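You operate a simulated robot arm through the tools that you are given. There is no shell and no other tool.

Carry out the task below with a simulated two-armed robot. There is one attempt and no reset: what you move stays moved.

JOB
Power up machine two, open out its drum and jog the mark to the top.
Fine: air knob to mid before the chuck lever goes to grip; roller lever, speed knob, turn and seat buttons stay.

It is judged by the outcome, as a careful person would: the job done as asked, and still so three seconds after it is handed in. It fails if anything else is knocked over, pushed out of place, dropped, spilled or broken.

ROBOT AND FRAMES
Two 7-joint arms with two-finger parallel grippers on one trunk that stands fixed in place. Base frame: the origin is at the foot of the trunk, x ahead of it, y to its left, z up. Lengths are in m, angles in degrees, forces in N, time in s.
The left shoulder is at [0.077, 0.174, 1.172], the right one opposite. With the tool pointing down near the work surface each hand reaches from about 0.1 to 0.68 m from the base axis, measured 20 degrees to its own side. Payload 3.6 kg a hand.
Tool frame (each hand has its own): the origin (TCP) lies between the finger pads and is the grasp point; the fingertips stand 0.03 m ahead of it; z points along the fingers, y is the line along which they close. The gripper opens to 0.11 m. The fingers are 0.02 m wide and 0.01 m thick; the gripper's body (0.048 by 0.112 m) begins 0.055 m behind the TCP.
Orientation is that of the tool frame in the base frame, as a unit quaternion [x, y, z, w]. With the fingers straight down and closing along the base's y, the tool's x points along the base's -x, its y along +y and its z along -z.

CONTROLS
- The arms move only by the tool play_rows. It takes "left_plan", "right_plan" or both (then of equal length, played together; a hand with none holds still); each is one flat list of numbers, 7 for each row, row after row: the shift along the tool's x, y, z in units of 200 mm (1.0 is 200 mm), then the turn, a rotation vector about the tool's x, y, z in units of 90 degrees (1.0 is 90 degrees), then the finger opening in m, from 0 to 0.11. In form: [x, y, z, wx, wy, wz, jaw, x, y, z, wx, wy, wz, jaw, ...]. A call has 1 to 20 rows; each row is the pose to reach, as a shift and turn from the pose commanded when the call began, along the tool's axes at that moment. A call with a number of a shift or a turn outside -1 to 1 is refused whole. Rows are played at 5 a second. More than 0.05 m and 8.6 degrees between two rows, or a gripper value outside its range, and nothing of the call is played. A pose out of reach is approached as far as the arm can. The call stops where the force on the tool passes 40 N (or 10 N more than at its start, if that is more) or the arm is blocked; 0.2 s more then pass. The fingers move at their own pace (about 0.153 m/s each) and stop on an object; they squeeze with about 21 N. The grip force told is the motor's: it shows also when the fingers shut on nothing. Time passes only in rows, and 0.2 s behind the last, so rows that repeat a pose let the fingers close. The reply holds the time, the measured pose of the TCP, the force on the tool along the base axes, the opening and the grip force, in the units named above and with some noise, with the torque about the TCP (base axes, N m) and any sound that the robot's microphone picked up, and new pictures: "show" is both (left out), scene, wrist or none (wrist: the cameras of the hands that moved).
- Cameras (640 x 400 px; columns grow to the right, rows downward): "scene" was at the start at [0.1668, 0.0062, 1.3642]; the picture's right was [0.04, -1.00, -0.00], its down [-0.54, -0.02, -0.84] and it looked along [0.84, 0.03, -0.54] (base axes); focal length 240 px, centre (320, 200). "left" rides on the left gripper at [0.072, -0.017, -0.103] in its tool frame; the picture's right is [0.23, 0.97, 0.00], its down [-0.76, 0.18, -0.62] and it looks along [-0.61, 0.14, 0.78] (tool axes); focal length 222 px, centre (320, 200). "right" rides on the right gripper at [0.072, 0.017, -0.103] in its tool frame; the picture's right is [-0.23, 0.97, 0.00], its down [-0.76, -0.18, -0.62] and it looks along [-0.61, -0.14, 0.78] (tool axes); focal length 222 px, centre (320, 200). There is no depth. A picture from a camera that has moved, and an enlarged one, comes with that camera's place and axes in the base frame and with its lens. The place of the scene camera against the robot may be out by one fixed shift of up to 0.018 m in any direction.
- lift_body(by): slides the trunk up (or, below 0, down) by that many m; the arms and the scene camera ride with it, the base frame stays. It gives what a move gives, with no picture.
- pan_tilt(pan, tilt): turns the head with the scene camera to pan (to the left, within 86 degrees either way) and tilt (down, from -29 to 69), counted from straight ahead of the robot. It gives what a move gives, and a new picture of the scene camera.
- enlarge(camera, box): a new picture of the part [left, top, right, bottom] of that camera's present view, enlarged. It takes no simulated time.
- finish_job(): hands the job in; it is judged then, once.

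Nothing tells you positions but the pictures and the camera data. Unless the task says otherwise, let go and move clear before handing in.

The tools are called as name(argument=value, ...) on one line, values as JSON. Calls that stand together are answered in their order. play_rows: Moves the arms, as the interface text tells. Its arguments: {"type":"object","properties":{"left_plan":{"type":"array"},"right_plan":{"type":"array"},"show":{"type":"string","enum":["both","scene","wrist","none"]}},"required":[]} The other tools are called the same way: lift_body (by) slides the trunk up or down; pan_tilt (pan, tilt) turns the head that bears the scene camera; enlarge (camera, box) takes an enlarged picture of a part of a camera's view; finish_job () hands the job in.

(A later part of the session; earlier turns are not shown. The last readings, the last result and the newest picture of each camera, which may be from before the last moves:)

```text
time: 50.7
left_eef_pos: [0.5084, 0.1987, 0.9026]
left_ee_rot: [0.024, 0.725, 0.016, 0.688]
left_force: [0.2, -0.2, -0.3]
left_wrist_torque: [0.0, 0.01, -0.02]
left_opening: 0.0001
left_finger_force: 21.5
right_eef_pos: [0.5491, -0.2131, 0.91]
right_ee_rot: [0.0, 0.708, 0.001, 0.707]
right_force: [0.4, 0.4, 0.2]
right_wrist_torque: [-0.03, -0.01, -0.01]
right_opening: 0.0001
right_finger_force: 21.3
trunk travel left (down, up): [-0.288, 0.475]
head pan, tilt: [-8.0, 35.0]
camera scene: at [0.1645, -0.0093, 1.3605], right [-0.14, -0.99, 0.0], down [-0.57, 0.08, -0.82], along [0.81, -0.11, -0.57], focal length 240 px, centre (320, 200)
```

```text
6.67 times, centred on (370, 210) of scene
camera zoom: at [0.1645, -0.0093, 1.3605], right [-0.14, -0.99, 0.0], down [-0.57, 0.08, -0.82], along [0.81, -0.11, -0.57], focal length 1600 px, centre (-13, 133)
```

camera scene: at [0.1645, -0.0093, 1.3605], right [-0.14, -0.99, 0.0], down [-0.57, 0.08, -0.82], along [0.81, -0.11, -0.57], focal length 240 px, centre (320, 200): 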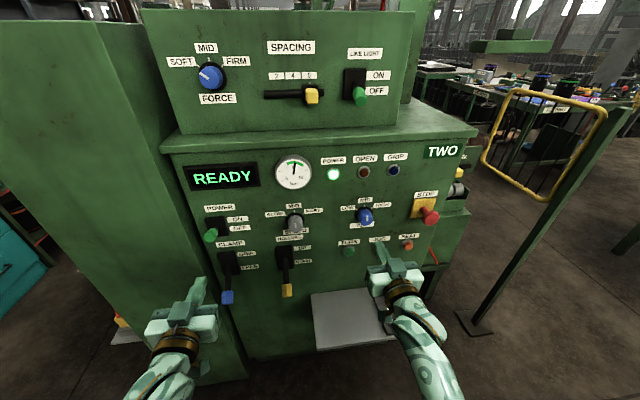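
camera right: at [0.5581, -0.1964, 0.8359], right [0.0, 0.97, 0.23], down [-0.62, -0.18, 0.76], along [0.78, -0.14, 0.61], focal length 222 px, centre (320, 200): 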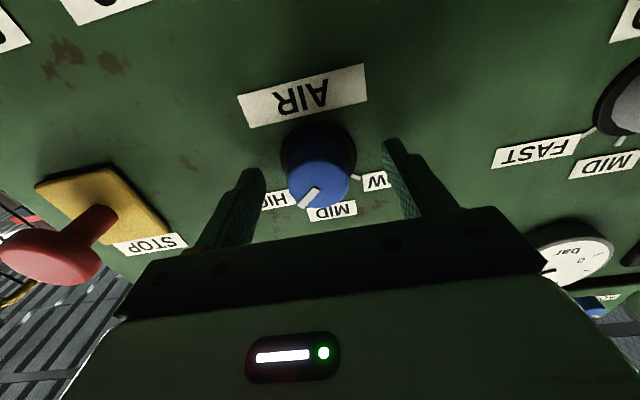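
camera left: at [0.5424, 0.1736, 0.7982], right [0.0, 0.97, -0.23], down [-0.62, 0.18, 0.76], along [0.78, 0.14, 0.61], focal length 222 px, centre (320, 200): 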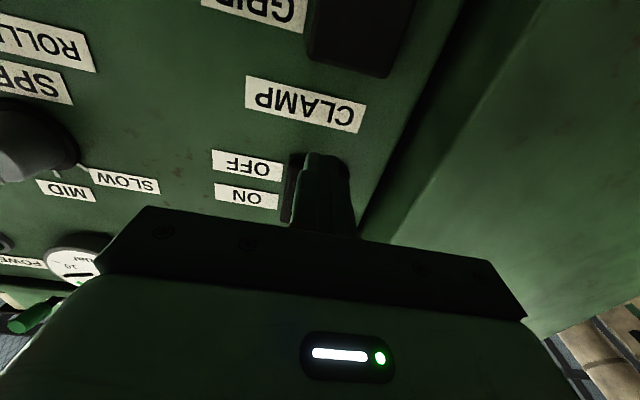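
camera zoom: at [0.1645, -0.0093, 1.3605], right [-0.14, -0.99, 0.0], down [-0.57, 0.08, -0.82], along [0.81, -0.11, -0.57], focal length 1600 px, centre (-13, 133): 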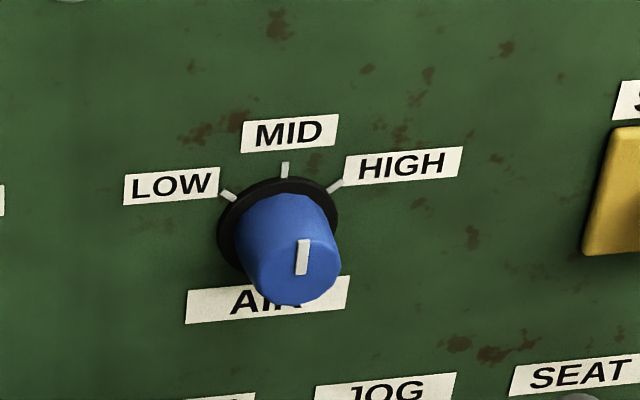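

The AIR knob is set at MID. Next is the CLAMP (chuck) lever: its tip is about (0.61, 0.196, 0.72), sloping down at FREE. I will straighten the left hand and lower it in front of the lever, well clear of its tip.

play_rows(left_plan=[0.15, 0, 0, -0.002, -0.008, -0.009, 0.0, 0.3, 0, 0, -0.004, -0.017, -0.018, 0.0, 0.45, 0, 0, -0.006, -0.025, -0.027, 0.0, 0.6, 0, 0, -0.0073, -0.0333, -0.036, 0.0, 0.6, 0, 0, -0.0073, -0.0333, -0.036, 0.0], show="none")

pan_tilt(pan=8, tilt=40)

```text
time: 51.9
left_eef_pos: [0.4986, 0.2039, 0.7778]
left_ee_rot: [0.001, 0.711, -0.002, 0.703]
left_force: [0.2, -0.3, -0.8]
left_wrist_torque: [0.0, 0.0, -0.01]
left_opening: 0.0
left_finger_force: 21.1
right_eef_pos: [0.5502, -0.2143, 0.9097]
right_ee_rot: [0.001, 0.708, -0.002, 0.707]
right_force: [0.4, -0.3, 0.8]
right_wrist_torque: [-0.01, -0.01, -0.04]
right_opening: 0.0
right_finger_force: 21.4
trunk travel left (down, up): [-0.288, 0.475]
head pan, tilt: [-8.0, 35.0]
```

```text
time: 52.7
left_eef_pos: [0.5006, 0.2052, 0.7794]
left_ee_rot: [-0.001, 0.709, -0.001, 0.705]
left_force: [-0.6, 0.2, 0.1]
left_wrist_torque: [0.03, 0.0, 0.02]
left_opening: 0.0002
left_finger_force: 21.2
right_eef_pos: [0.5499, -0.2156, 0.9102]
right_ee_rot: [0.001, 0.708, -0.001, 0.707]
right_force: [0.1, 0.5, 0.2]
right_wrist_torque: [0.0, 0.01, -0.03]
right_opening: 0.0
right_finger_force: 21.0
trunk travel left (down, up): [-0.288, 0.475]
head pan, tilt: [8.0, 40.0]
camera scene: at [0.1615, 0.0146, 1.353], right [0.14, -0.99, 0.0], down [-0.64, -0.09, -0.77], along [0.76, 0.11, -0.64], focal length 240 px, centre (320, 200)
```

scene: 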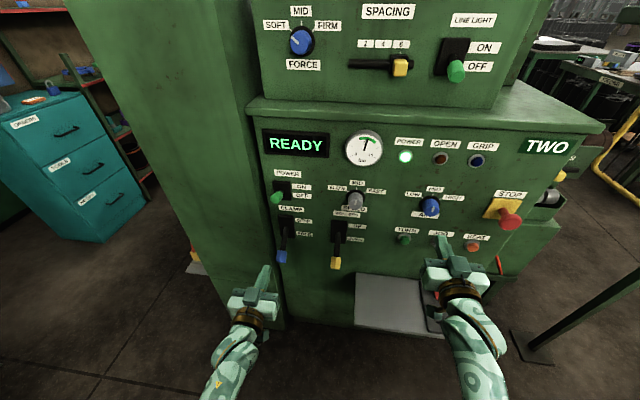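

I will check the CLAMP lever's position in the left wrist camera and the scene view.

enlarge(camera="left", box=[220, 0, 420, 150])

enlarge(camera="scene", box=[220, 200, 340, 300])

```text
2.67 times, centred on (320, 75) of left
camera zoom: at [0.3971, 0.1874, 0.7079], right [0.0, 0.97, -0.23], down [-0.62, 0.18, 0.76], along [0.78, 0.14, 0.6], focal length 592 px, centre (320, 533)
```

zoom: 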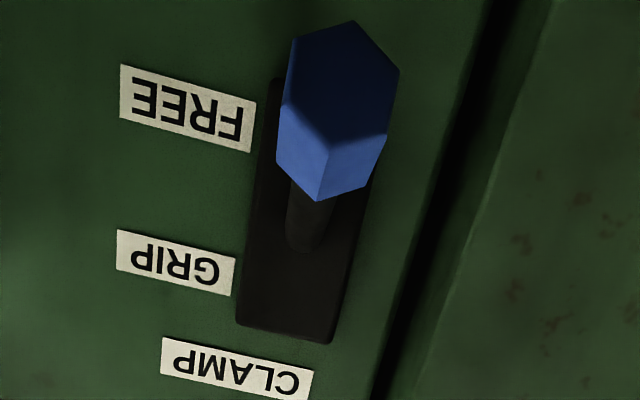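

```text
4.00 times, centred on (280, 250) of scene
camera zoom: at [0.1615, 0.0146, 1.353], right [0.14, -0.99, 0.0], down [-0.64, -0.09, -0.77], along [0.76, 0.11, -0.64], focal length 960 px, centre (480, 0)
```

zoom: 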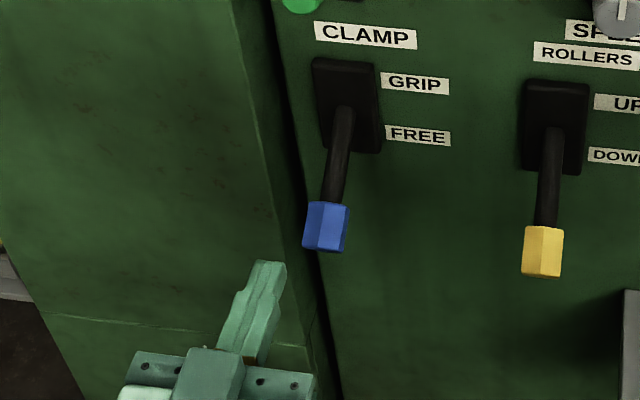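

The lever end is at about (0.60, 0.193, 0.7115). I will go below it, then forward until the fingertip is under its cap.

play_rows(left_plan=[0.2, -0.02, 0, 0, 0, 0, 0.0, 0.4, -0.04, 0, 0, 0, 0, 0.0, 0.572, -0.0585, 0, 0, 0, 0, 0.0, 0.572, -0.0585, 0.2, 0, 0, 0, 0.0, 0.572, -0.0585, 0.4, 0, 0, 0, 0.0, 0.572, -0.0585, 0.522, 0, 0, 0, 0.0], show="none")

enlarge(camera="left", box=[220, 50, 420, 230])

enlarge(camera="scene", box=[220, 200, 340, 300])

```text
time: 54.1
left_eef_pos: [0.6014, 0.1794, 0.6774]
left_ee_rot: [-0.022, 0.706, -0.013, 0.708]
left_force: [0.5, 1.4, 0.2]
left_wrist_torque: [-0.02, 0.0, 0.01]
left_opening: 0.0
left_finger_force: 20.8
left hand out of reach, approached as far as the arm can: row 6
right_eef_pos: [0.5493, -0.2142, 0.9108]
right_ee_rot: [0.0, 0.707, 0.0, 0.707]
right_force: [0.4, -0.8, -0.2]
right_wrist_torque: [0.04, 0.04, 0.01]
right_opening: 0.0
right_finger_force: 20.8
trunk travel left (down, up): [-0.288, 0.475]
head pan, tilt: [8.0, 40.0]
```

```text
2.22 times, centred on (320, 140) of left
camera zoom: at [0.4998, 0.156, 0.6052], right [-0.01, 0.96, -0.28], down [-0.63, 0.21, 0.75], along [0.78, 0.18, 0.6], focal length 494 px, centre (320, 333)
```

zoom: 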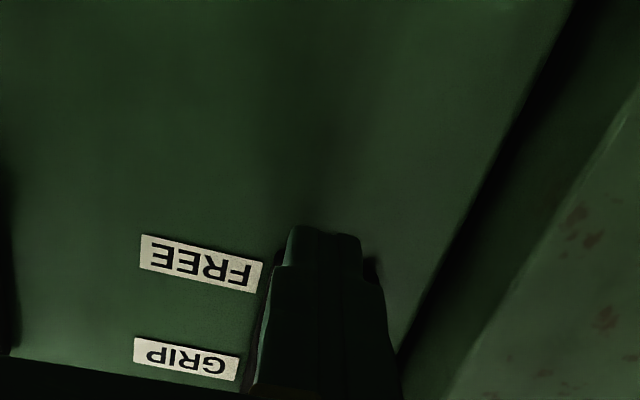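

```text
4.00 times, centred on (280, 250) of scene
camera zoom: at [0.1609, 0.015, 1.3531], right [0.14, -0.99, 0.0], down [-0.64, -0.09, -0.77], along [0.76, 0.11, -0.64], focal length 960 px, centre (480, 0)
```

zoom: 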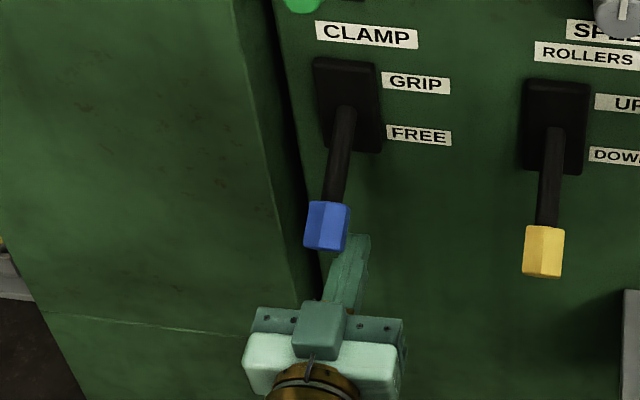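

The reach is marginal at this height, so the hand lags a bit. The finger is below the lever and clear, so I will lower the trunk about 0.12 m to gain reach before lifting.

lift_body(by=-0.12)

pan_tilt(pan=5, tilt=40)

```text
time: 55.6
left_eef_pos: [0.6028, 0.1801, 0.5577]
left_ee_rot: [-0.02, 0.707, -0.013, 0.707]
left_force: [0.7, -1.0, 0.6]
left_wrist_torque: [-0.01, 0.08, 0.0]
left_opening: 0.0001
left_finger_force: 20.9
right_eef_pos: [0.5504, -0.2146, 0.7912]
right_ee_rot: [0.001, 0.707, 0.0, 0.707]
right_force: [0.1, 0.4, 0.2]
right_wrist_torque: [0.02, 0.0, 0.02]
right_opening: 0.0
right_finger_force: 20.8
trunk travel left (down, up): [-0.168, 0.595]
head pan, tilt: [8.0, 40.0]
```

```text
time: 56.2
left_eef_pos: [0.6034, 0.1801, 0.5562]
left_ee_rot: [-0.021, 0.707, -0.013, 0.707]
left_force: [0.6, 0.2, 0.4]
left_wrist_torque: [0.01, 0.01, 0.0]
left_opening: 0.0
left_finger_force: 21.4
right_eef_pos: [0.5495, -0.214, 0.7892]
right_ee_rot: [0.0, 0.707, -0.001, 0.707]
right_force: [0.3, -0.3, 0.0]
right_wrist_torque: [-0.02, -0.04, -0.05]
right_opening: 0.0
right_finger_force: 21.4
trunk travel left (down, up): [-0.168, 0.595]
head pan, tilt: [5.0, 40.0]
camera scene: at [0.2229, 0.0103, 1.2284], right [0.09, -1.0, 0.0], down [-0.64, -0.06, -0.77], along [0.76, 0.07, -0.64], focal length 240 px, centre (320, 200)
```

scene: 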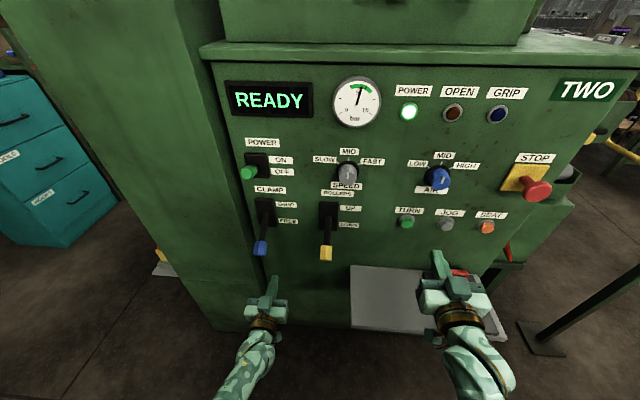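

The trunk is lower and the hand hangs well below the lever. I will move up part of the way to see how the commanded pose has carried over.

play_rows(left_plan=[-0.2, 0, 0, 0, 0, 0, 0.0, -0.4, 0, 0, 0, 0, 0, 0.0, -0.45, 0, 0, 0, 0, 0, 0.0, -0.45, 0, 0, 0, 0, 0, 0.0], show="none")

enlarge(camera="left", box=[220, 50, 420, 230])

enlarge(camera="scene", box=[210, 190, 330, 290])

```text
time: 57.2
left_eef_pos: [0.6015, 0.1827, 0.6453]
left_ee_rot: [-0.02, 0.707, -0.013, 0.707]
left_force: [0.0, 0.1, 1.1]
left_wrist_torque: [-0.01, 0.01, -0.03]
left_opening: 0.0
left_finger_force: 21.0
right_eef_pos: [0.5497, -0.2137, 0.7897]
right_ee_rot: [0.0, 0.708, -0.001, 0.706]
right_force: [-0.2, -0.7, -0.5]
right_wrist_torque: [0.03, -0.04, -0.04]
right_opening: 0.0001
right_finger_force: 21.2
trunk travel left (down, up): [-0.168, 0.595]
head pan, tilt: [5.0, 40.0]
```

```text
2.22 times, centred on (320, 140) of left
camera zoom: at [0.4987, 0.1613, 0.5755], right [-0.01, 0.96, -0.27], down [-0.62, 0.21, 0.75], along [0.78, 0.18, 0.6], focal length 494 px, centre (320, 333)
```

zoom: 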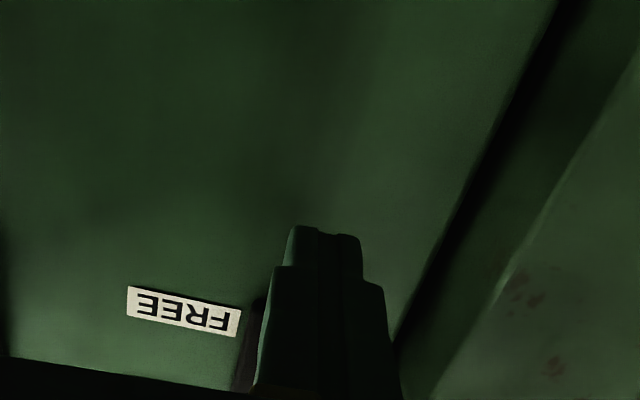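

```text
4.00 times, centred on (270, 240) of scene
camera zoom: at [0.2229, 0.0103, 1.2284], right [0.09, -1.0, 0.0], down [-0.64, -0.06, -0.77], along [0.76, 0.07, -0.64], focal length 960 px, centre (520, 40)
```

zoom: 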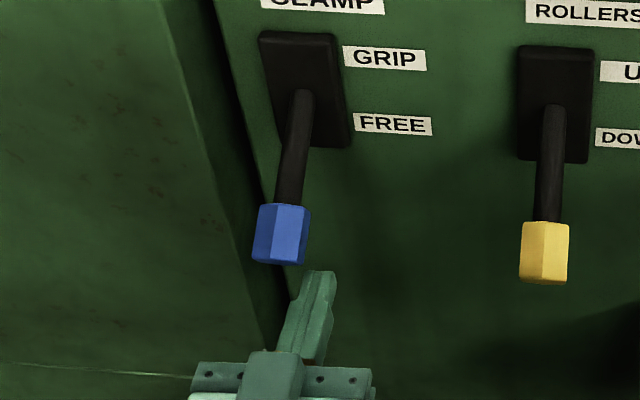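

The commanded pose now matches the measured one. I will straighten the hand, centre it under the lever (y=0.193), then lift gently.

play_rows(left_plan=[0, 0.03, 0.01, 0.003, 0, 0.015, 0.0, 0, 0.0525, 0.0175, 0.006, 0, 0.03, 0.0, -0.1, 0.0525, 0.0175, 0.006, 0, 0.03, 0.0, -0.17, 0.0525, 0.0175, 0.006, 0, 0.03, 0.0, -0.22, 0.0525, 0.0175, 0.006, 0, 0.03, 0.0, -0.27, 0.0525, 0.0175, 0.006, 0, 0.03, 0.0, -0.32, 0.0525, 0.0175, 0.006, 0, 0.03, 0.0], show="none")

enlarge(camera="scene", box=[210, 190, 330, 290])

```text
time: 58.8
left_eef_pos: [0.6054, 0.1993, 0.7092]
left_ee_rot: [-0.001, 0.707, -0.001, 0.707]
left_force: [-1.0, 1.1, -2.6]
left_wrist_torque: [0.01, -0.06, 0.01]
left_opening: 0.0
left_finger_force: 20.9
right_eef_pos: [0.5475, -0.2144, 0.79]
right_ee_rot: [0.0, 0.708, -0.001, 0.707]
right_force: [-0.5, -0.4, 0.0]
right_wrist_torque: [0.0, 0.01, 0.01]
right_opening: 0.0001
right_finger_force: 21.3
trunk travel left (down, up): [-0.168, 0.595]
head pan, tilt: [5.0, 40.0]
```

```text
4.00 times, centred on (270, 240) of scene
camera zoom: at [0.2229, 0.0103, 1.2284], right [0.09, -1.0, 0.0], down [-0.64, -0.06, -0.77], along [0.76, 0.07, -0.64], focal length 960 px, centre (520, 40)
```

zoom: 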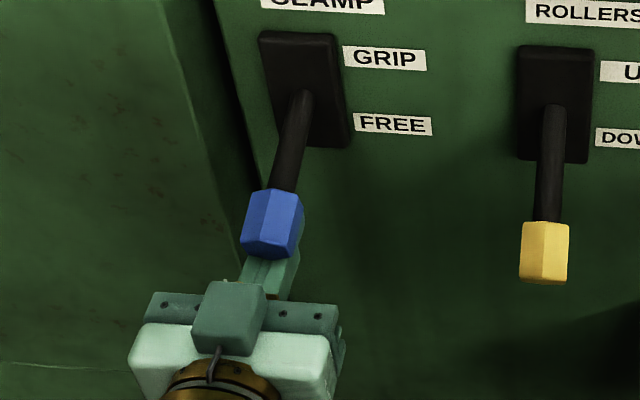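

The lever is rising with little force. I will continue lifting to GRIP.

play_rows(left_plan=[-0.06, -0.01, 0, 0, 0, 0, 0.0, -0.12, -0.02, 0, 0, 0, 0, 0.0, -0.18, -0.03, 0, 0, 0, 0, 0.0, -0.24, -0.03, 0, 0, 0, 0, 0.0, -0.3, -0.03, 0, 0, 0, 0, 0.0], show="none")

enlarge(camera="scene", box=[210, 170, 330, 270])

```text
time: 60.0
left_eef_pos: [0.6051, 0.1964, 0.7695]
left_ee_rot: [0.005, 0.707, 0.005, 0.707]
left_force: [-0.3, -0.3, -0.1]
left_wrist_torque: [0.05, 0.02, -0.02]
left_opening: 0.0
left_finger_force: 20.9
right_eef_pos: [0.5509, -0.2144, 0.7898]
right_ee_rot: [0.0, 0.708, -0.001, 0.707]
right_force: [-0.7, -0.6, 0.1]
right_wrist_torque: [-0.01, -0.01, -0.02]
right_opening: 0.0
right_finger_force: 21.3
trunk travel left (down, up): [-0.168, 0.595]
head pan, tilt: [5.0, 40.0]
```

```text
4.00 times, centred on (270, 220) of scene
camera zoom: at [0.2227, 0.0102, 1.2285], right [0.09, -1.0, 0.0], down [-0.64, -0.06, -0.77], along [0.76, 0.07, -0.64], focal length 960 px, centre (520, 120)
```

zoom: 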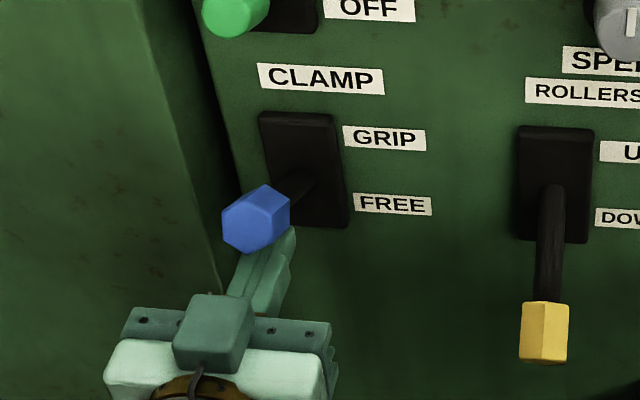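

The lever is around horizontal or above. I will check the lamps and display, then push a little further.

play_rows(left_plan=[-0.05, 0, 0, 0, 0, 0, 0.0, -0.1, 0, 0, 0, 0, 0, 0.0, -0.14, 0, 0, 0, 0, 0, 0.0], show="scene")

enlarge(camera="scene", box=[210, 70, 530, 270])

enlarge(camera="scene", box=[210, 170, 330, 270])

```text
time: 60.6
left_eef_pos: [0.6056, 0.1968, 0.7754]
left_ee_rot: [0.013, 0.717, 0.011, 0.696]
left_force: [-5.2, -3.7, -10.4]
left_wrist_torque: [0.11, 0.24, 0.02]
left_opening: 0.0003
left_finger_force: 21.3
right_eef_pos: [0.5495, -0.2139, 0.7906]
right_ee_rot: [0.0, 0.707, 0.0, 0.707]
right_force: [0.0, 0.4, -0.1]
right_wrist_torque: [-0.03, 0.01, 0.01]
right_opening: 0.0
right_finger_force: 21.0
trunk travel left (down, up): [-0.168, 0.595]
head pan, tilt: [5.0, 40.0]
stopped in row 3 (left hand): the force on the tool passed its limit at 47 N (the readings are from after the stop); the commanded pose is now the measured one
camera scene: at [0.2233, 0.0102, 1.2284], right [0.09, -1.0, 0.0], down [-0.64, -0.06, -0.77], along [0.76, 0.07, -0.64], focal length 240 px, centre (320, 200)
```

scene: 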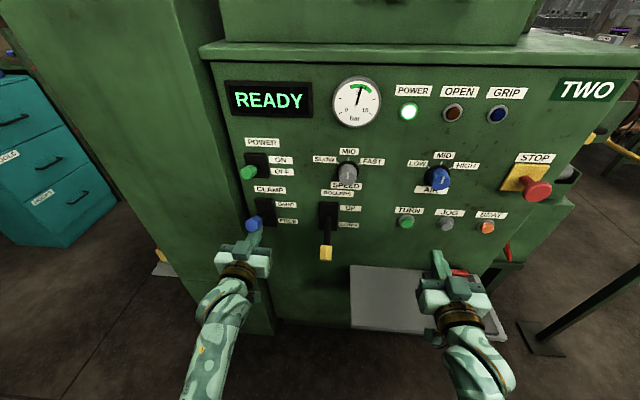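

```text
2.00 times, centred on (370, 170) of scene
camera zoom: at [0.2233, 0.0102, 1.2284], right [0.09, -1.0, 0.0], down [-0.64, -0.06, -0.77], along [0.76, 0.07, -0.64], focal length 480 px, centre (220, 260)
```

zoom: 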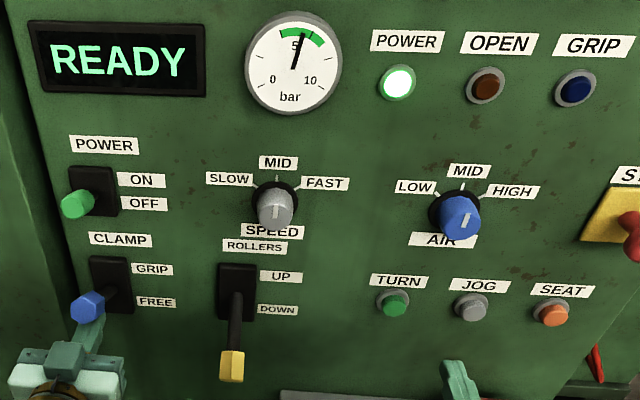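

```text
4.00 times, centred on (270, 220) of scene
camera zoom: at [0.2233, 0.0102, 1.2284], right [0.09, -1.0, 0.0], down [-0.64, -0.06, -0.77], along [0.76, 0.07, -0.64], focal length 960 px, centre (520, 120)
```

zoom: 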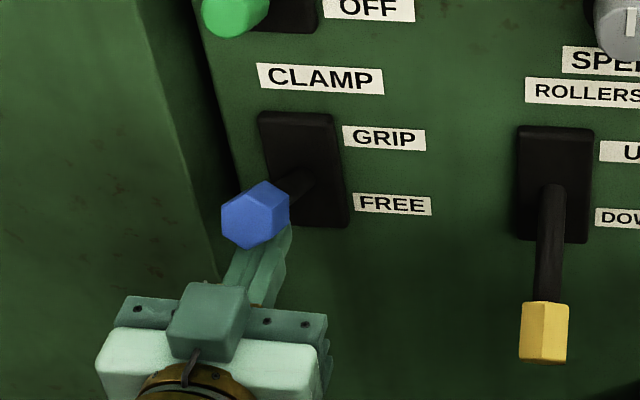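

The lever is up at about +30°, against its stop. The display still says READY and no new lamp is lit, so I will relax the finger slightly and give the machine a moment.

play_rows(left_plan=[0.02, 0, 0, 0, 0, 0, 0.0, 0.02, 0, 0, 0, 0, 0, 0.0, 0.02, 0, 0, 0, 0, 0, 0.0, 0.02, 0, 0, 0, 0, 0, 0.0, 0.02, 0, 0, 0, 0, 0, 0.0], show="none")

enlarge(camera="scene", box=[210, 70, 530, 270])

enlarge(camera="scene", box=[210, 170, 330, 270])

```text
time: 61.8
left_eef_pos: [0.6053, 0.1954, 0.774]
left_ee_rot: [0.011, 0.715, 0.009, 0.699]
left_force: [-0.8, -1.2, -0.2]
left_wrist_torque: [-0.03, 0.01, -0.02]
left_opening: 0.0
left_finger_force: 20.9
right_eef_pos: [0.5486, -0.2135, 0.7889]
right_ee_rot: [0.001, 0.707, -0.001, 0.707]
right_force: [0.1, -0.6, -0.5]
right_wrist_torque: [0.0, -0.03, 0.04]
right_opening: 0.0001
right_finger_force: 21.1
trunk travel left (down, up): [-0.168, 0.595]
head pan, tilt: [5.0, 40.0]
```

```text
2.00 times, centred on (370, 170) of scene
camera zoom: at [0.2229, 0.0103, 1.2284], right [0.09, -1.0, 0.0], down [-0.64, -0.06, -0.77], along [0.76, 0.07, -0.64], focal length 480 px, centre (220, 260)
```

zoom: 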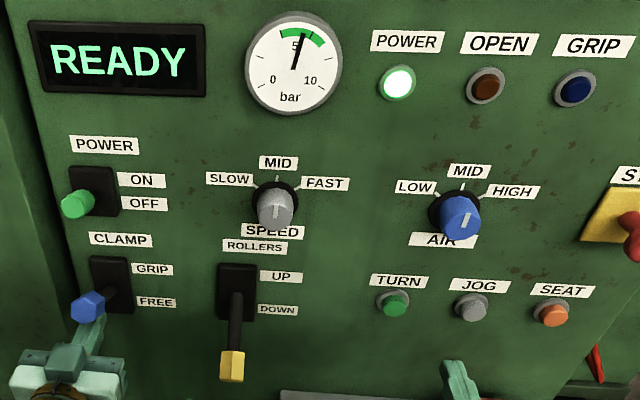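

```text
4.00 times, centred on (270, 220) of scene
camera zoom: at [0.2229, 0.0103, 1.2284], right [0.09, -1.0, 0.0], down [-0.64, -0.06, -0.77], along [0.76, 0.07, -0.64], focal length 960 px, centre (520, 120)
```

zoom: 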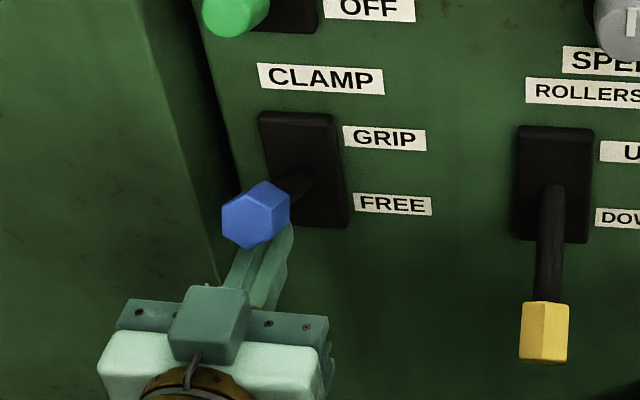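

The contact force direction suggests the lever is at about +27°, which is its GRIP end. I will look at the drum to see whether it is opening out.

pan_tilt(pan=-42, tilt=15)

enlarge(camera="scene", box=[260, 140, 400, 260])

```text
time: 63.0
left_eef_pos: [0.6046, 0.1947, 0.7739]
left_ee_rot: [0.011, 0.715, 0.008, 0.699]
left_force: [-0.1, -0.5, 0.9]
left_wrist_torque: [0.0, -0.01, 0.03]
left_opening: 0.0
left_finger_force: 21.1
right_eef_pos: [0.5495, -0.214, 0.7907]
right_ee_rot: [0.0, 0.707, -0.001, 0.707]
right_force: [-0.3, -0.2, -0.5]
right_wrist_torque: [0.0, -0.02, 0.0]
right_opening: 0.0
right_finger_force: 21.1
trunk travel left (down, up): [-0.168, 0.595]
head pan, tilt: [-42.0, 15.0]
camera scene: at [0.2077, -0.0596, 1.2679], right [-0.67, -0.74, 0.0], down [-0.19, 0.17, -0.97], along [0.72, -0.65, -0.26], focal length 240 px, centre (320, 200)
```

scene: 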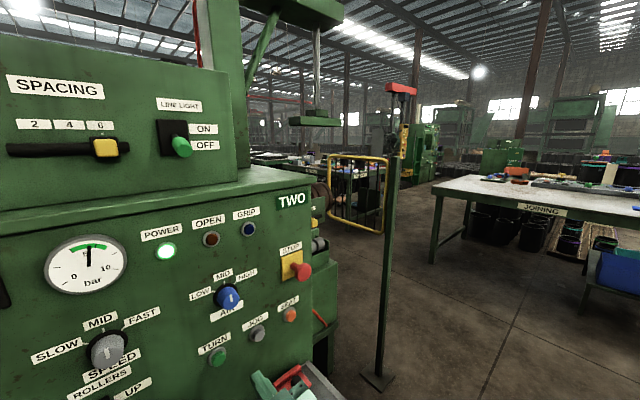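

```text
3.33 times, centred on (330, 200) of scene
camera zoom: at [0.2077, -0.0596, 1.2679], right [-0.67, -0.74, 0.0], down [-0.19, 0.17, -0.97], along [0.72, -0.65, -0.26], focal length 800 px, centre (287, 200)
```

zoom: 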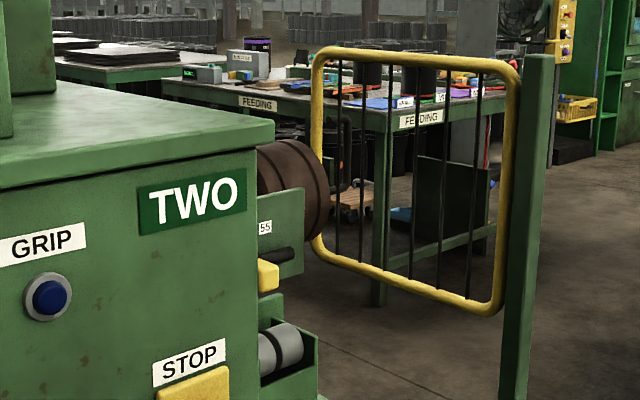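

The drum appears larger than before (about 0.135 m across against 0.09 m), so it seems to be opening. I will check the lamps and display again and zoom in on the drum.

enlarge(camera="scene", box=[300, 160, 350, 260])

enlarge(camera="scene", box=[370, 70, 440, 190])

pan_tilt(pan=-15, tilt=30)

enlarge(camera="scene", box=[150, 80, 470, 280])

```text
4.00 times, centred on (325, 210) of scene
camera zoom: at [0.2077, -0.0596, 1.2679], right [-0.67, -0.74, 0.0], down [-0.19, 0.17, -0.97], along [0.72, -0.65, -0.26], focal length 960 px, centre (300, 160)
```

zoom: 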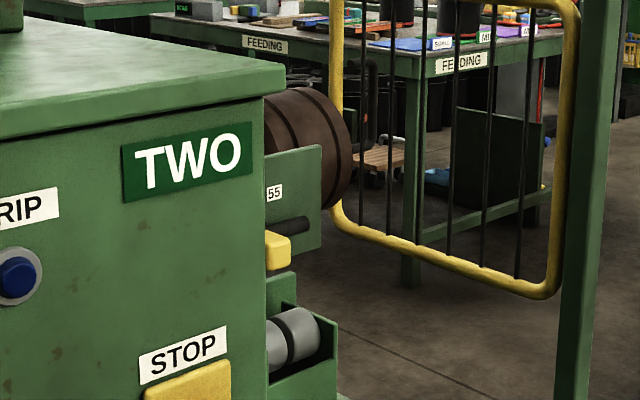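

```text
3.33 times, centred on (405, 130) of scene
camera zoom: at [0.2077, -0.0596, 1.2679], right [-0.67, -0.74, 0.0], down [-0.19, 0.17, -0.97], along [0.72, -0.65, -0.26], focal length 800 px, centre (37, 433)
```

zoom: 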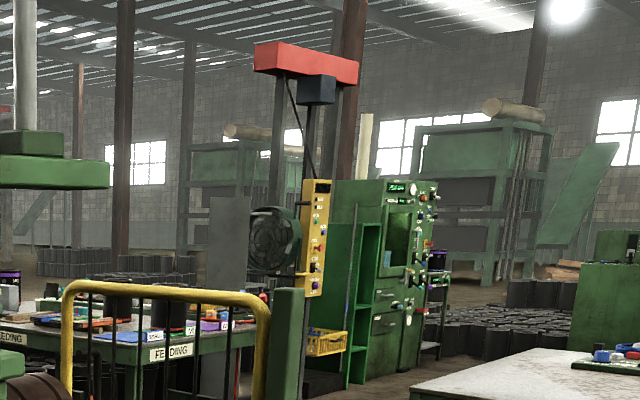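

```text
time: 63.9
left_eef_pos: [0.6045, 0.1961, 0.7743]
left_ee_rot: [0.011, 0.715, 0.008, 0.699]
left_force: [-0.4, -0.8, -0.2]
left_wrist_torque: [0.05, -0.01, 0.01]
left_opening: 0.0001
left_finger_force: 20.9
right_eef_pos: [0.5503, -0.2146, 0.7896]
right_ee_rot: [0.001, 0.707, -0.001, 0.707]
right_force: [-0.1, -0.2, 0.4]
right_wrist_torque: [-0.01, -0.01, 0.0]
right_opening: 0.0
right_finger_force: 21.3
trunk travel left (down, up): [-0.168, 0.595]
head pan, tilt: [-15.0, 30.0]
camera scene: at [0.2256, -0.0206, 1.2438], right [-0.26, -0.97, 0.0], down [-0.48, 0.13, -0.87], along [0.84, -0.23, -0.5], focal length 240 px, centre (320, 200)
```

scene: 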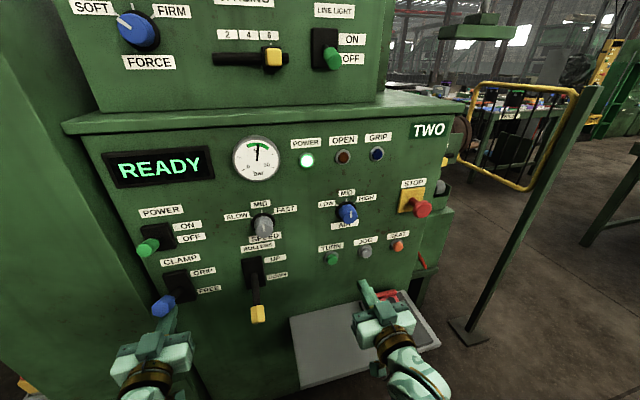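

```text
2.00 times, centred on (310, 180) of scene
camera zoom: at [0.2256, -0.0206, 1.2438], right [-0.26, -0.97, 0.0], down [-0.48, 0.13, -0.87], along [0.84, -0.23, -0.5], focal length 480 px, centre (340, 240)
```

zoom: 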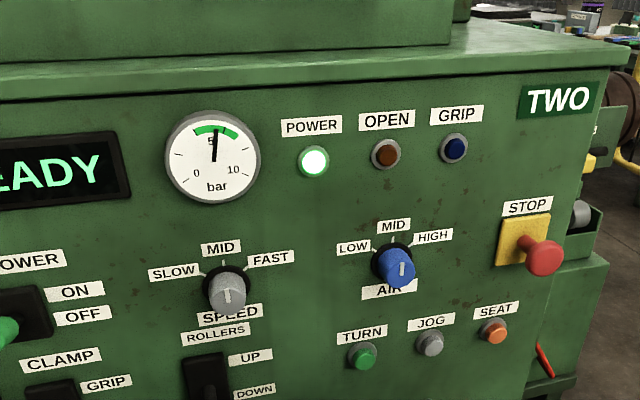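

The drum looks larger, but no OPEN or GRIP lamp is lit yet. I will nudge the lever up against its stop once more and listen, then compare the drum size.

play_rows(left_plan=[-0.015, 0, 0, 0, 0, 0, 0.0, -0.03, 0, 0, 0, 0, 0, 0.0, -0.045, 0, 0, 0, 0, 0, 0.0, -0.06, 0, 0, 0, 0, 0, 0.0, -0.075, 0, 0, 0, 0, 0, 0.0], show="none")

enlarge(camera="scene", box=[110, 120, 410, 320])

enlarge(camera="scene", box=[430, 80, 510, 200])

```text
time: 64.9
left_eef_pos: [0.6034, 0.1961, 0.777]
left_ee_rot: [0.014, 0.723, 0.012, 0.691]
left_force: [-6.2, -0.6, -10.3]
left_wrist_torque: [0.1, 0.29, 0.07]
left_opening: 0.0
left_finger_force: 21.5
right_eef_pos: [0.5502, -0.2135, 0.7913]
right_ee_rot: [0.0, 0.707, -0.001, 0.707]
right_force: [0.7, -0.9, 0.2]
right_wrist_torque: [0.0, 0.02, -0.04]
right_opening: 0.0001
right_finger_force: 21.1
trunk travel left (down, up): [-0.168, 0.595]
head pan, tilt: [-15.0, 30.0]
stopped in row 4 (left hand): the force on the tool passed its limit at 42 N (the readings are from after the stop); the commanded pose is now the measured one
```

```text
2.00 times, centred on (260, 220) of scene
camera zoom: at [0.2258, -0.0205, 1.2439], right [-0.26, -0.97, 0.0], down [-0.48, 0.13, -0.87], along [0.84, -0.22, -0.5], focal length 480 px, centre (440, 160)
```

zoom: 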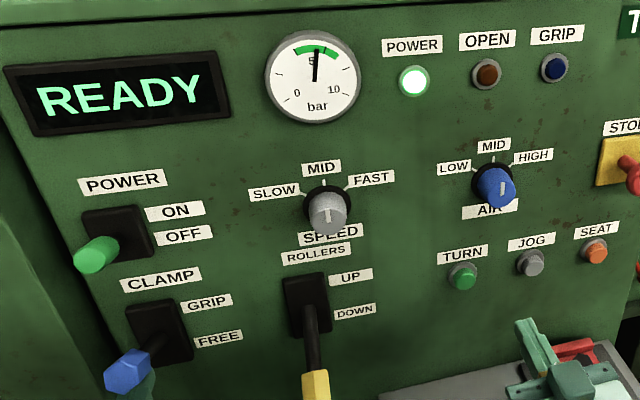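

```text
3.33 times, centred on (470, 140) of scene
camera zoom: at [0.2258, -0.0205, 1.2439], right [-0.26, -0.97, 0.0], down [-0.48, 0.13, -0.87], along [0.84, -0.22, -0.5], focal length 800 px, centre (-180, 400)
```

zoom: 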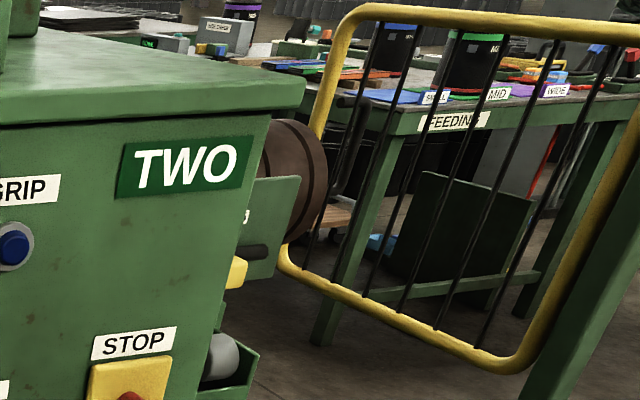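

The lever is firmly at its stop, and the drum now measures about 0.134 m across, up from 0.084 m, so it has opened out. I will withdraw the left hand and get a proper view of the drum.

play_rows(left_plan=[0.1, 0, 0, 0, 0, 0, 0.0, 0.1, 0, -0.2, 0, 0, 0, 0.0, 0.1, 0, -0.4, 0, 0, 0, 0.0, 0.1, 0, -0.6, 0, 0, 0, 0.0, 0.1, 0, -0.7, 0, 0, 0, 0.0], show="scene")

enlarge(camera="scene", box=[110, 120, 410, 320])

```text
time: 66.1
left_eef_pos: [0.4662, 0.2008, 0.7681]
left_ee_rot: [0.026, 0.715, 0.018, 0.698]
left_force: [-0.7, 0.3, 0.5]
left_wrist_torque: [0.0, -0.04, 0.03]
left_opening: 0.0
left_finger_force: 21.8
right_eef_pos: [0.5501, -0.215, 0.7899]
right_ee_rot: [-0.001, 0.708, 0.0, 0.706]
right_force: [0.0, -0.6, 0.3]
right_wrist_torque: [-0.01, 0.02, 0.03]
right_opening: 0.0
right_finger_force: 20.4
trunk travel left (down, up): [-0.168, 0.595]
head pan, tilt: [-15.0, 30.0]
camera scene: at [0.2253, -0.0206, 1.2438], right [-0.26, -0.97, 0.0], down [-0.48, 0.13, -0.87], along [0.84, -0.22, -0.5], focal length 240 px, centre (320, 200)
```

scene: 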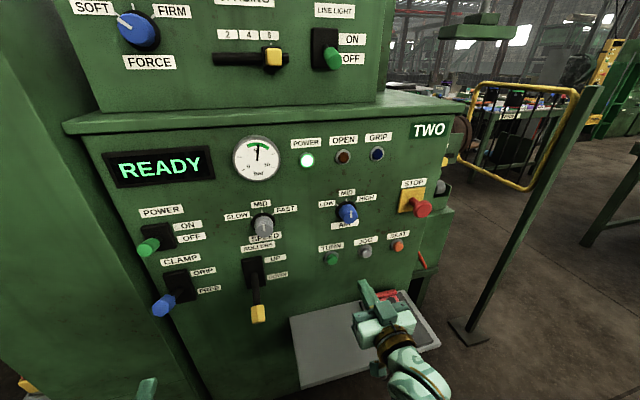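

```text
2.00 times, centred on (260, 220) of scene
camera zoom: at [0.2253, -0.0206, 1.2438], right [-0.26, -0.97, 0.0], down [-0.48, 0.13, -0.87], along [0.84, -0.22, -0.5], focal length 480 px, centre (440, 160)
```

zoom: 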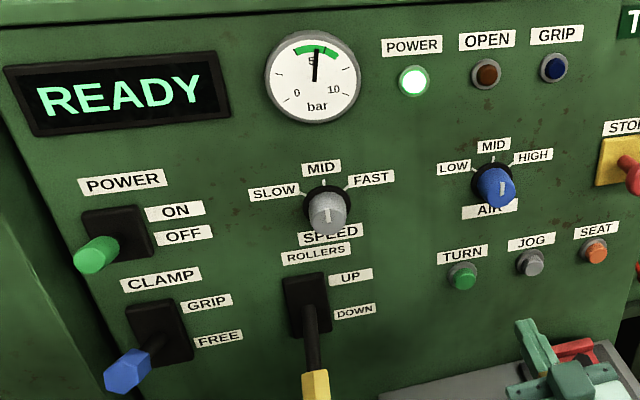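

The CLAMP lever stays up at GRIP. I will raise the trunk to look at the drum and find the mark.

lift_body(by=0.3)

pan_tilt(pan=-35, tilt=28)

enlarge(camera="scene", box=[290, 140, 390, 230])

enlarge(camera="scene", box=[170, 200, 370, 340])

```text
time: 69.1
left_eef_pos: [0.4591, 0.2031, 1.057]
left_ee_rot: [0.027, 0.725, 0.019, 0.688]
left_force: [0.1, -0.3, 0.2]
left_wrist_torque: [-0.01, 0.0, -0.04]
left_opening: 0.0
left_finger_force: 20.8
right_eef_pos: [0.5496, -0.2141, 1.0888]
right_ee_rot: [0.0, 0.708, -0.001, 0.707]
right_force: [0.2, -0.3, -0.4]
right_wrist_torque: [0.02, 0.04, 0.04]
right_opening: 0.0
right_finger_force: 21.0
trunk travel left (down, up): [-0.468, 0.295]
head pan, tilt: [-15.0, 30.0]
```

```text
time: 69.9
left_eef_pos: [0.4613, 0.2038, 1.0599]
left_ee_rot: [0.025, 0.723, 0.02, 0.69]
left_force: [0.5, 0.1, 0.1]
left_wrist_torque: [0.01, 0.0, -0.01]
left_opening: 0.0
left_finger_force: 21.0
right_eef_pos: [0.5489, -0.2145, 1.0906]
right_ee_rot: [-0.001, 0.708, 0.0, 0.707]
right_force: [-0.4, 0.2, 0.0]
right_wrist_torque: [0.0, -0.01, 0.0]
right_opening: 0.0
right_finger_force: 21.1
trunk travel left (down, up): [-0.468, 0.295]
head pan, tilt: [-35.0, 28.0]
camera scene: at [0.0968, -0.0494, 1.5537], right [-0.57, -0.82, 0.0], down [-0.39, 0.27, -0.88], along [0.72, -0.51, -0.47], focal length 240 px, centre (320, 200)
```

scene: 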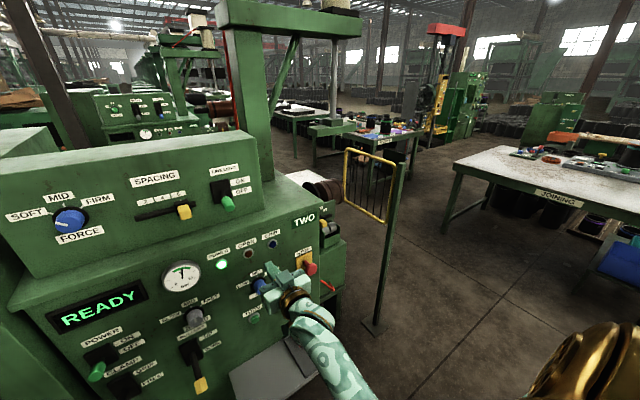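

```text
4.44 times, centred on (340, 185) of scene
camera zoom: at [0.0968, -0.0494, 1.5537], right [-0.57, -0.82, 0.0], down [-0.39, 0.27, -0.88], along [0.72, -0.51, -0.47], focal length 1067 px, centre (231, 267)
```

zoom: 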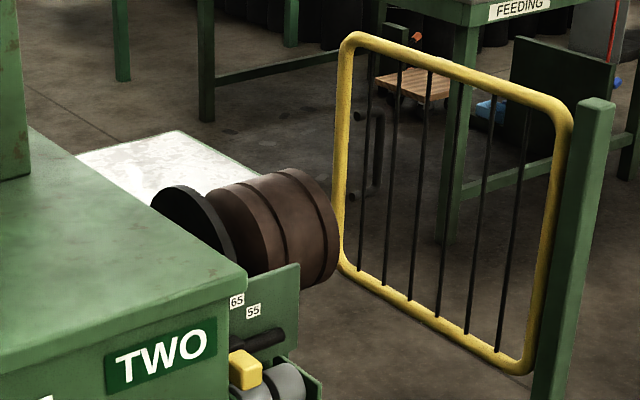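

```text
2.86 times, centred on (270, 270) of scene
camera zoom: at [0.0968, -0.0494, 1.5537], right [-0.57, -0.82, 0.0], down [-0.39, 0.27, -0.88], along [0.72, -0.51, -0.47], focal length 686 px, centre (463, 0)
```

zoom: 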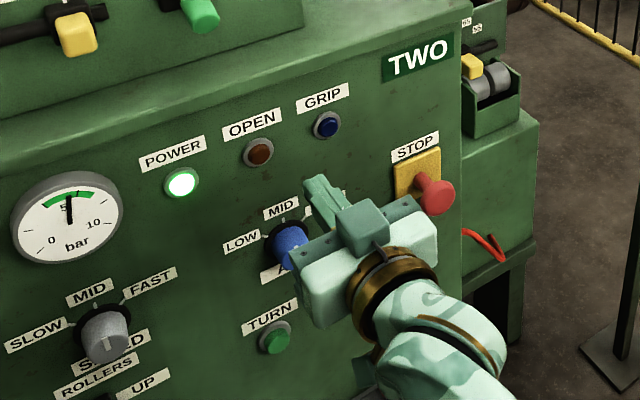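

The drum is clearly opened out now. Next I will lower the trunk to bring JOG within reach and place the closed right fingers in front of the JOG button.

lift_body(by=-0.18)

play_rows(right_plan=[0.2, -0.1, -0.05, 0, 0, 0, 0.0, 0.4, -0.2, -0.05, 0, 0, 0, 0.0, 0.6, -0.29, -0.05, 0, 0, 0, 0.0, 0.645, -0.29, -0.0, 0, 0, 0, 0.0, 0.645, -0.29, 0.0, 0, 0, 0, 0.0], show="wrist")

enlarge(camera="right", box=[220, 30, 420, 180])

```text
time: 71.9
left_eef_pos: [0.4659, 0.203, 0.8883]
left_ee_rot: [0.025, 0.717, 0.019, 0.697]
left_force: [0.2, 0.4, 0.1]
left_wrist_torque: [0.01, -0.01, 0.03]
left_opening: 0.0
left_finger_force: 20.9
right_eef_pos: [0.5495, -0.2138, 0.9107]
right_ee_rot: [-0.001, 0.708, -0.001, 0.706]
right_force: [0.5, 0.5, 0.2]
right_wrist_torque: [0.0, 0.0, -0.02]
right_opening: 0.0001
right_finger_force: 21.4
trunk travel left (down, up): [-0.288, 0.475]
head pan, tilt: [-35.0, 28.0]
```

```text
time: 73.1
left_eef_pos: [0.4642, 0.2011, 0.8859]
left_ee_rot: [0.025, 0.719, 0.018, 0.694]
left_force: [0.6, 0.4, -0.2]
left_wrist_torque: [0.0, -0.01, 0.0]
left_opening: 0.0
left_finger_force: 21.5
right_eef_pos: [0.5499, -0.2713, 0.7813]
right_ee_rot: [0.0, 0.707, 0.0, 0.707]
right_force: [-0.5, -0.3, 0.7]
right_wrist_torque: [0.01, 0.01, 0.0]
right_opening: 0.0001
right_finger_force: 20.9
trunk travel left (down, up): [-0.288, 0.475]
head pan, tilt: [-35.0, 28.0]
camera right: at [0.4474, -0.2547, 0.7085], right [0.0, 0.97, 0.23], down [-0.62, -0.18, 0.76], along [0.78, -0.14, 0.61], focal length 222 px, centre (320, 200)
```

right: 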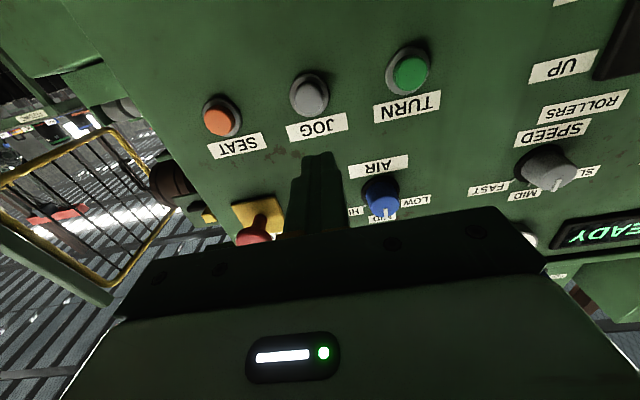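

```text
2.67 times, centred on (320, 105) of right
camera zoom: at [0.4474, -0.2547, 0.7085], right [0.0, 0.97, 0.23], down [-0.62, -0.18, 0.76], along [0.78, -0.14, 0.61], focal length 592 px, centre (320, 453)
```

zoom: 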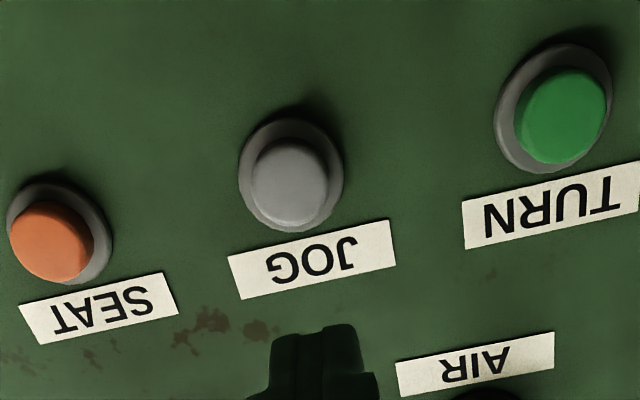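

The wrist camera puts JOG at about y=-0.280, z=0.769. I will align with it, approach to about 3 cm away and check.

play_rows(right_plan=[0.0615, -0.041, 0.0, 0, 0, 0, 0.0, 0.0615, -0.041, 0.15, 0, 0, 0, 0.0, 0.0615, -0.041, 0.3, 0, 0, 0, 0.0, 0.0615, -0.041, 0.42, 0, 0, 0, 0.0], show="wrist")

enlarge(camera="right", box=[220, 50, 420, 200])

pan_tilt(pan=-20, tilt=35)

enlarge(camera="scene", box=[280, 180, 400, 280])

```text
time: 74.1
left_eef_pos: [0.4624, 0.1995, 0.8825]
left_ee_rot: [0.027, 0.721, 0.016, 0.692]
left_force: [-1.7, 0.8, -0.4]
left_wrist_torque: [-0.02, -0.01, -0.03]
left_opening: 0.0002
left_finger_force: 21.6
right_eef_pos: [0.6324, -0.2803, 0.7694]
right_ee_rot: [0.0, 0.708, 0.0, 0.707]
right_force: [0.0, -0.6, -1.2]
right_wrist_torque: [0.0, 0.03, -0.01]
right_opening: 0.0
right_finger_force: 20.6
trunk travel left (down, up): [-0.288, 0.475]
head pan, tilt: [-35.0, 28.0]
camera right: at [0.5305, -0.2619, 0.6961], right [0.0, 0.97, 0.23], down [-0.62, -0.18, 0.76], along [0.78, -0.14, 0.61], focal length 222 px, centre (320, 200)
```

right: 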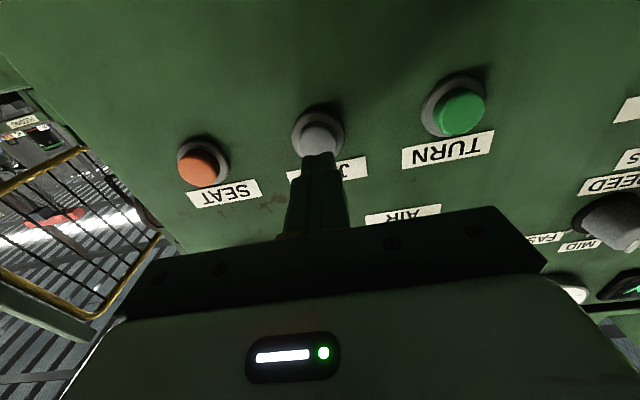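

```text
2.67 times, centred on (320, 125) of right
camera zoom: at [0.5305, -0.2619, 0.6961], right [0.0, 0.97, 0.23], down [-0.62, -0.18, 0.76], along [0.78, -0.14, 0.61], focal length 592 px, centre (320, 400)
```

zoom: 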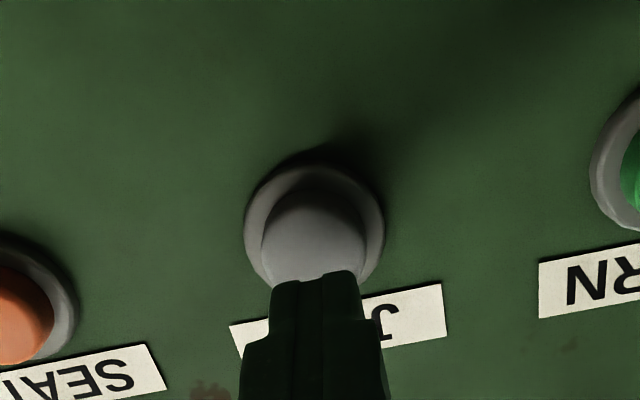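

```text
time: 74.9
left_eef_pos: [0.4629, 0.2009, 0.8829]
left_ee_rot: [0.027, 0.721, 0.015, 0.692]
left_force: [0.4, -0.5, 0.5]
left_wrist_torque: [0.0, 0.01, -0.03]
left_opening: 0.0
left_finger_force: 20.9
right_eef_pos: [0.6323, -0.2782, 0.7695]
right_ee_rot: [0.001, 0.708, -0.002, 0.706]
right_force: [-0.4, -0.5, -0.7]
right_wrist_torque: [0.01, 0.03, -0.03]
right_opening: 0.0002
right_finger_force: 21.2
trunk travel left (down, up): [-0.288, 0.475]
head pan, tilt: [-20.0, 35.0]
camera scene: at [0.1601, -0.0274, 1.3606], right [-0.34, -0.94, 0.0], down [-0.54, 0.2, -0.82], along [0.77, -0.28, -0.57], focal length 240 px, centre (320, 200)
```

scene: 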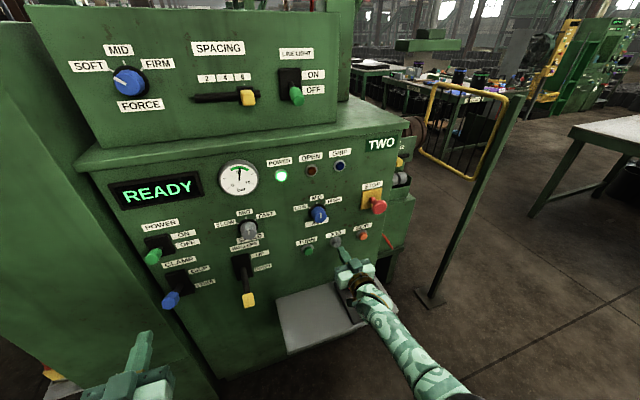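

```text
4.00 times, centred on (340, 230) of scene
camera zoom: at [0.1601, -0.0274, 1.3606], right [-0.34, -0.94, 0.0], down [-0.54, 0.2, -0.82], along [0.77, -0.28, -0.57], focal length 960 px, centre (240, 80)
```

zoom: 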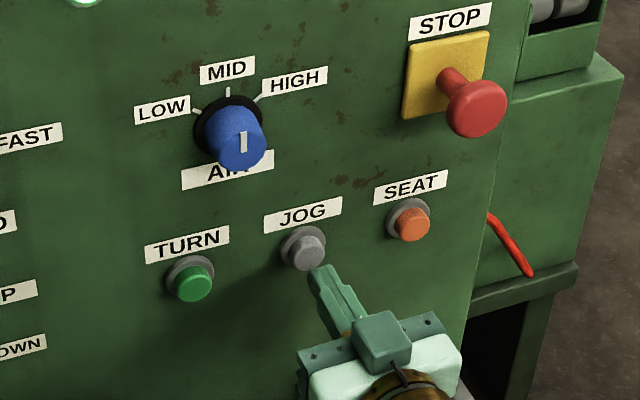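

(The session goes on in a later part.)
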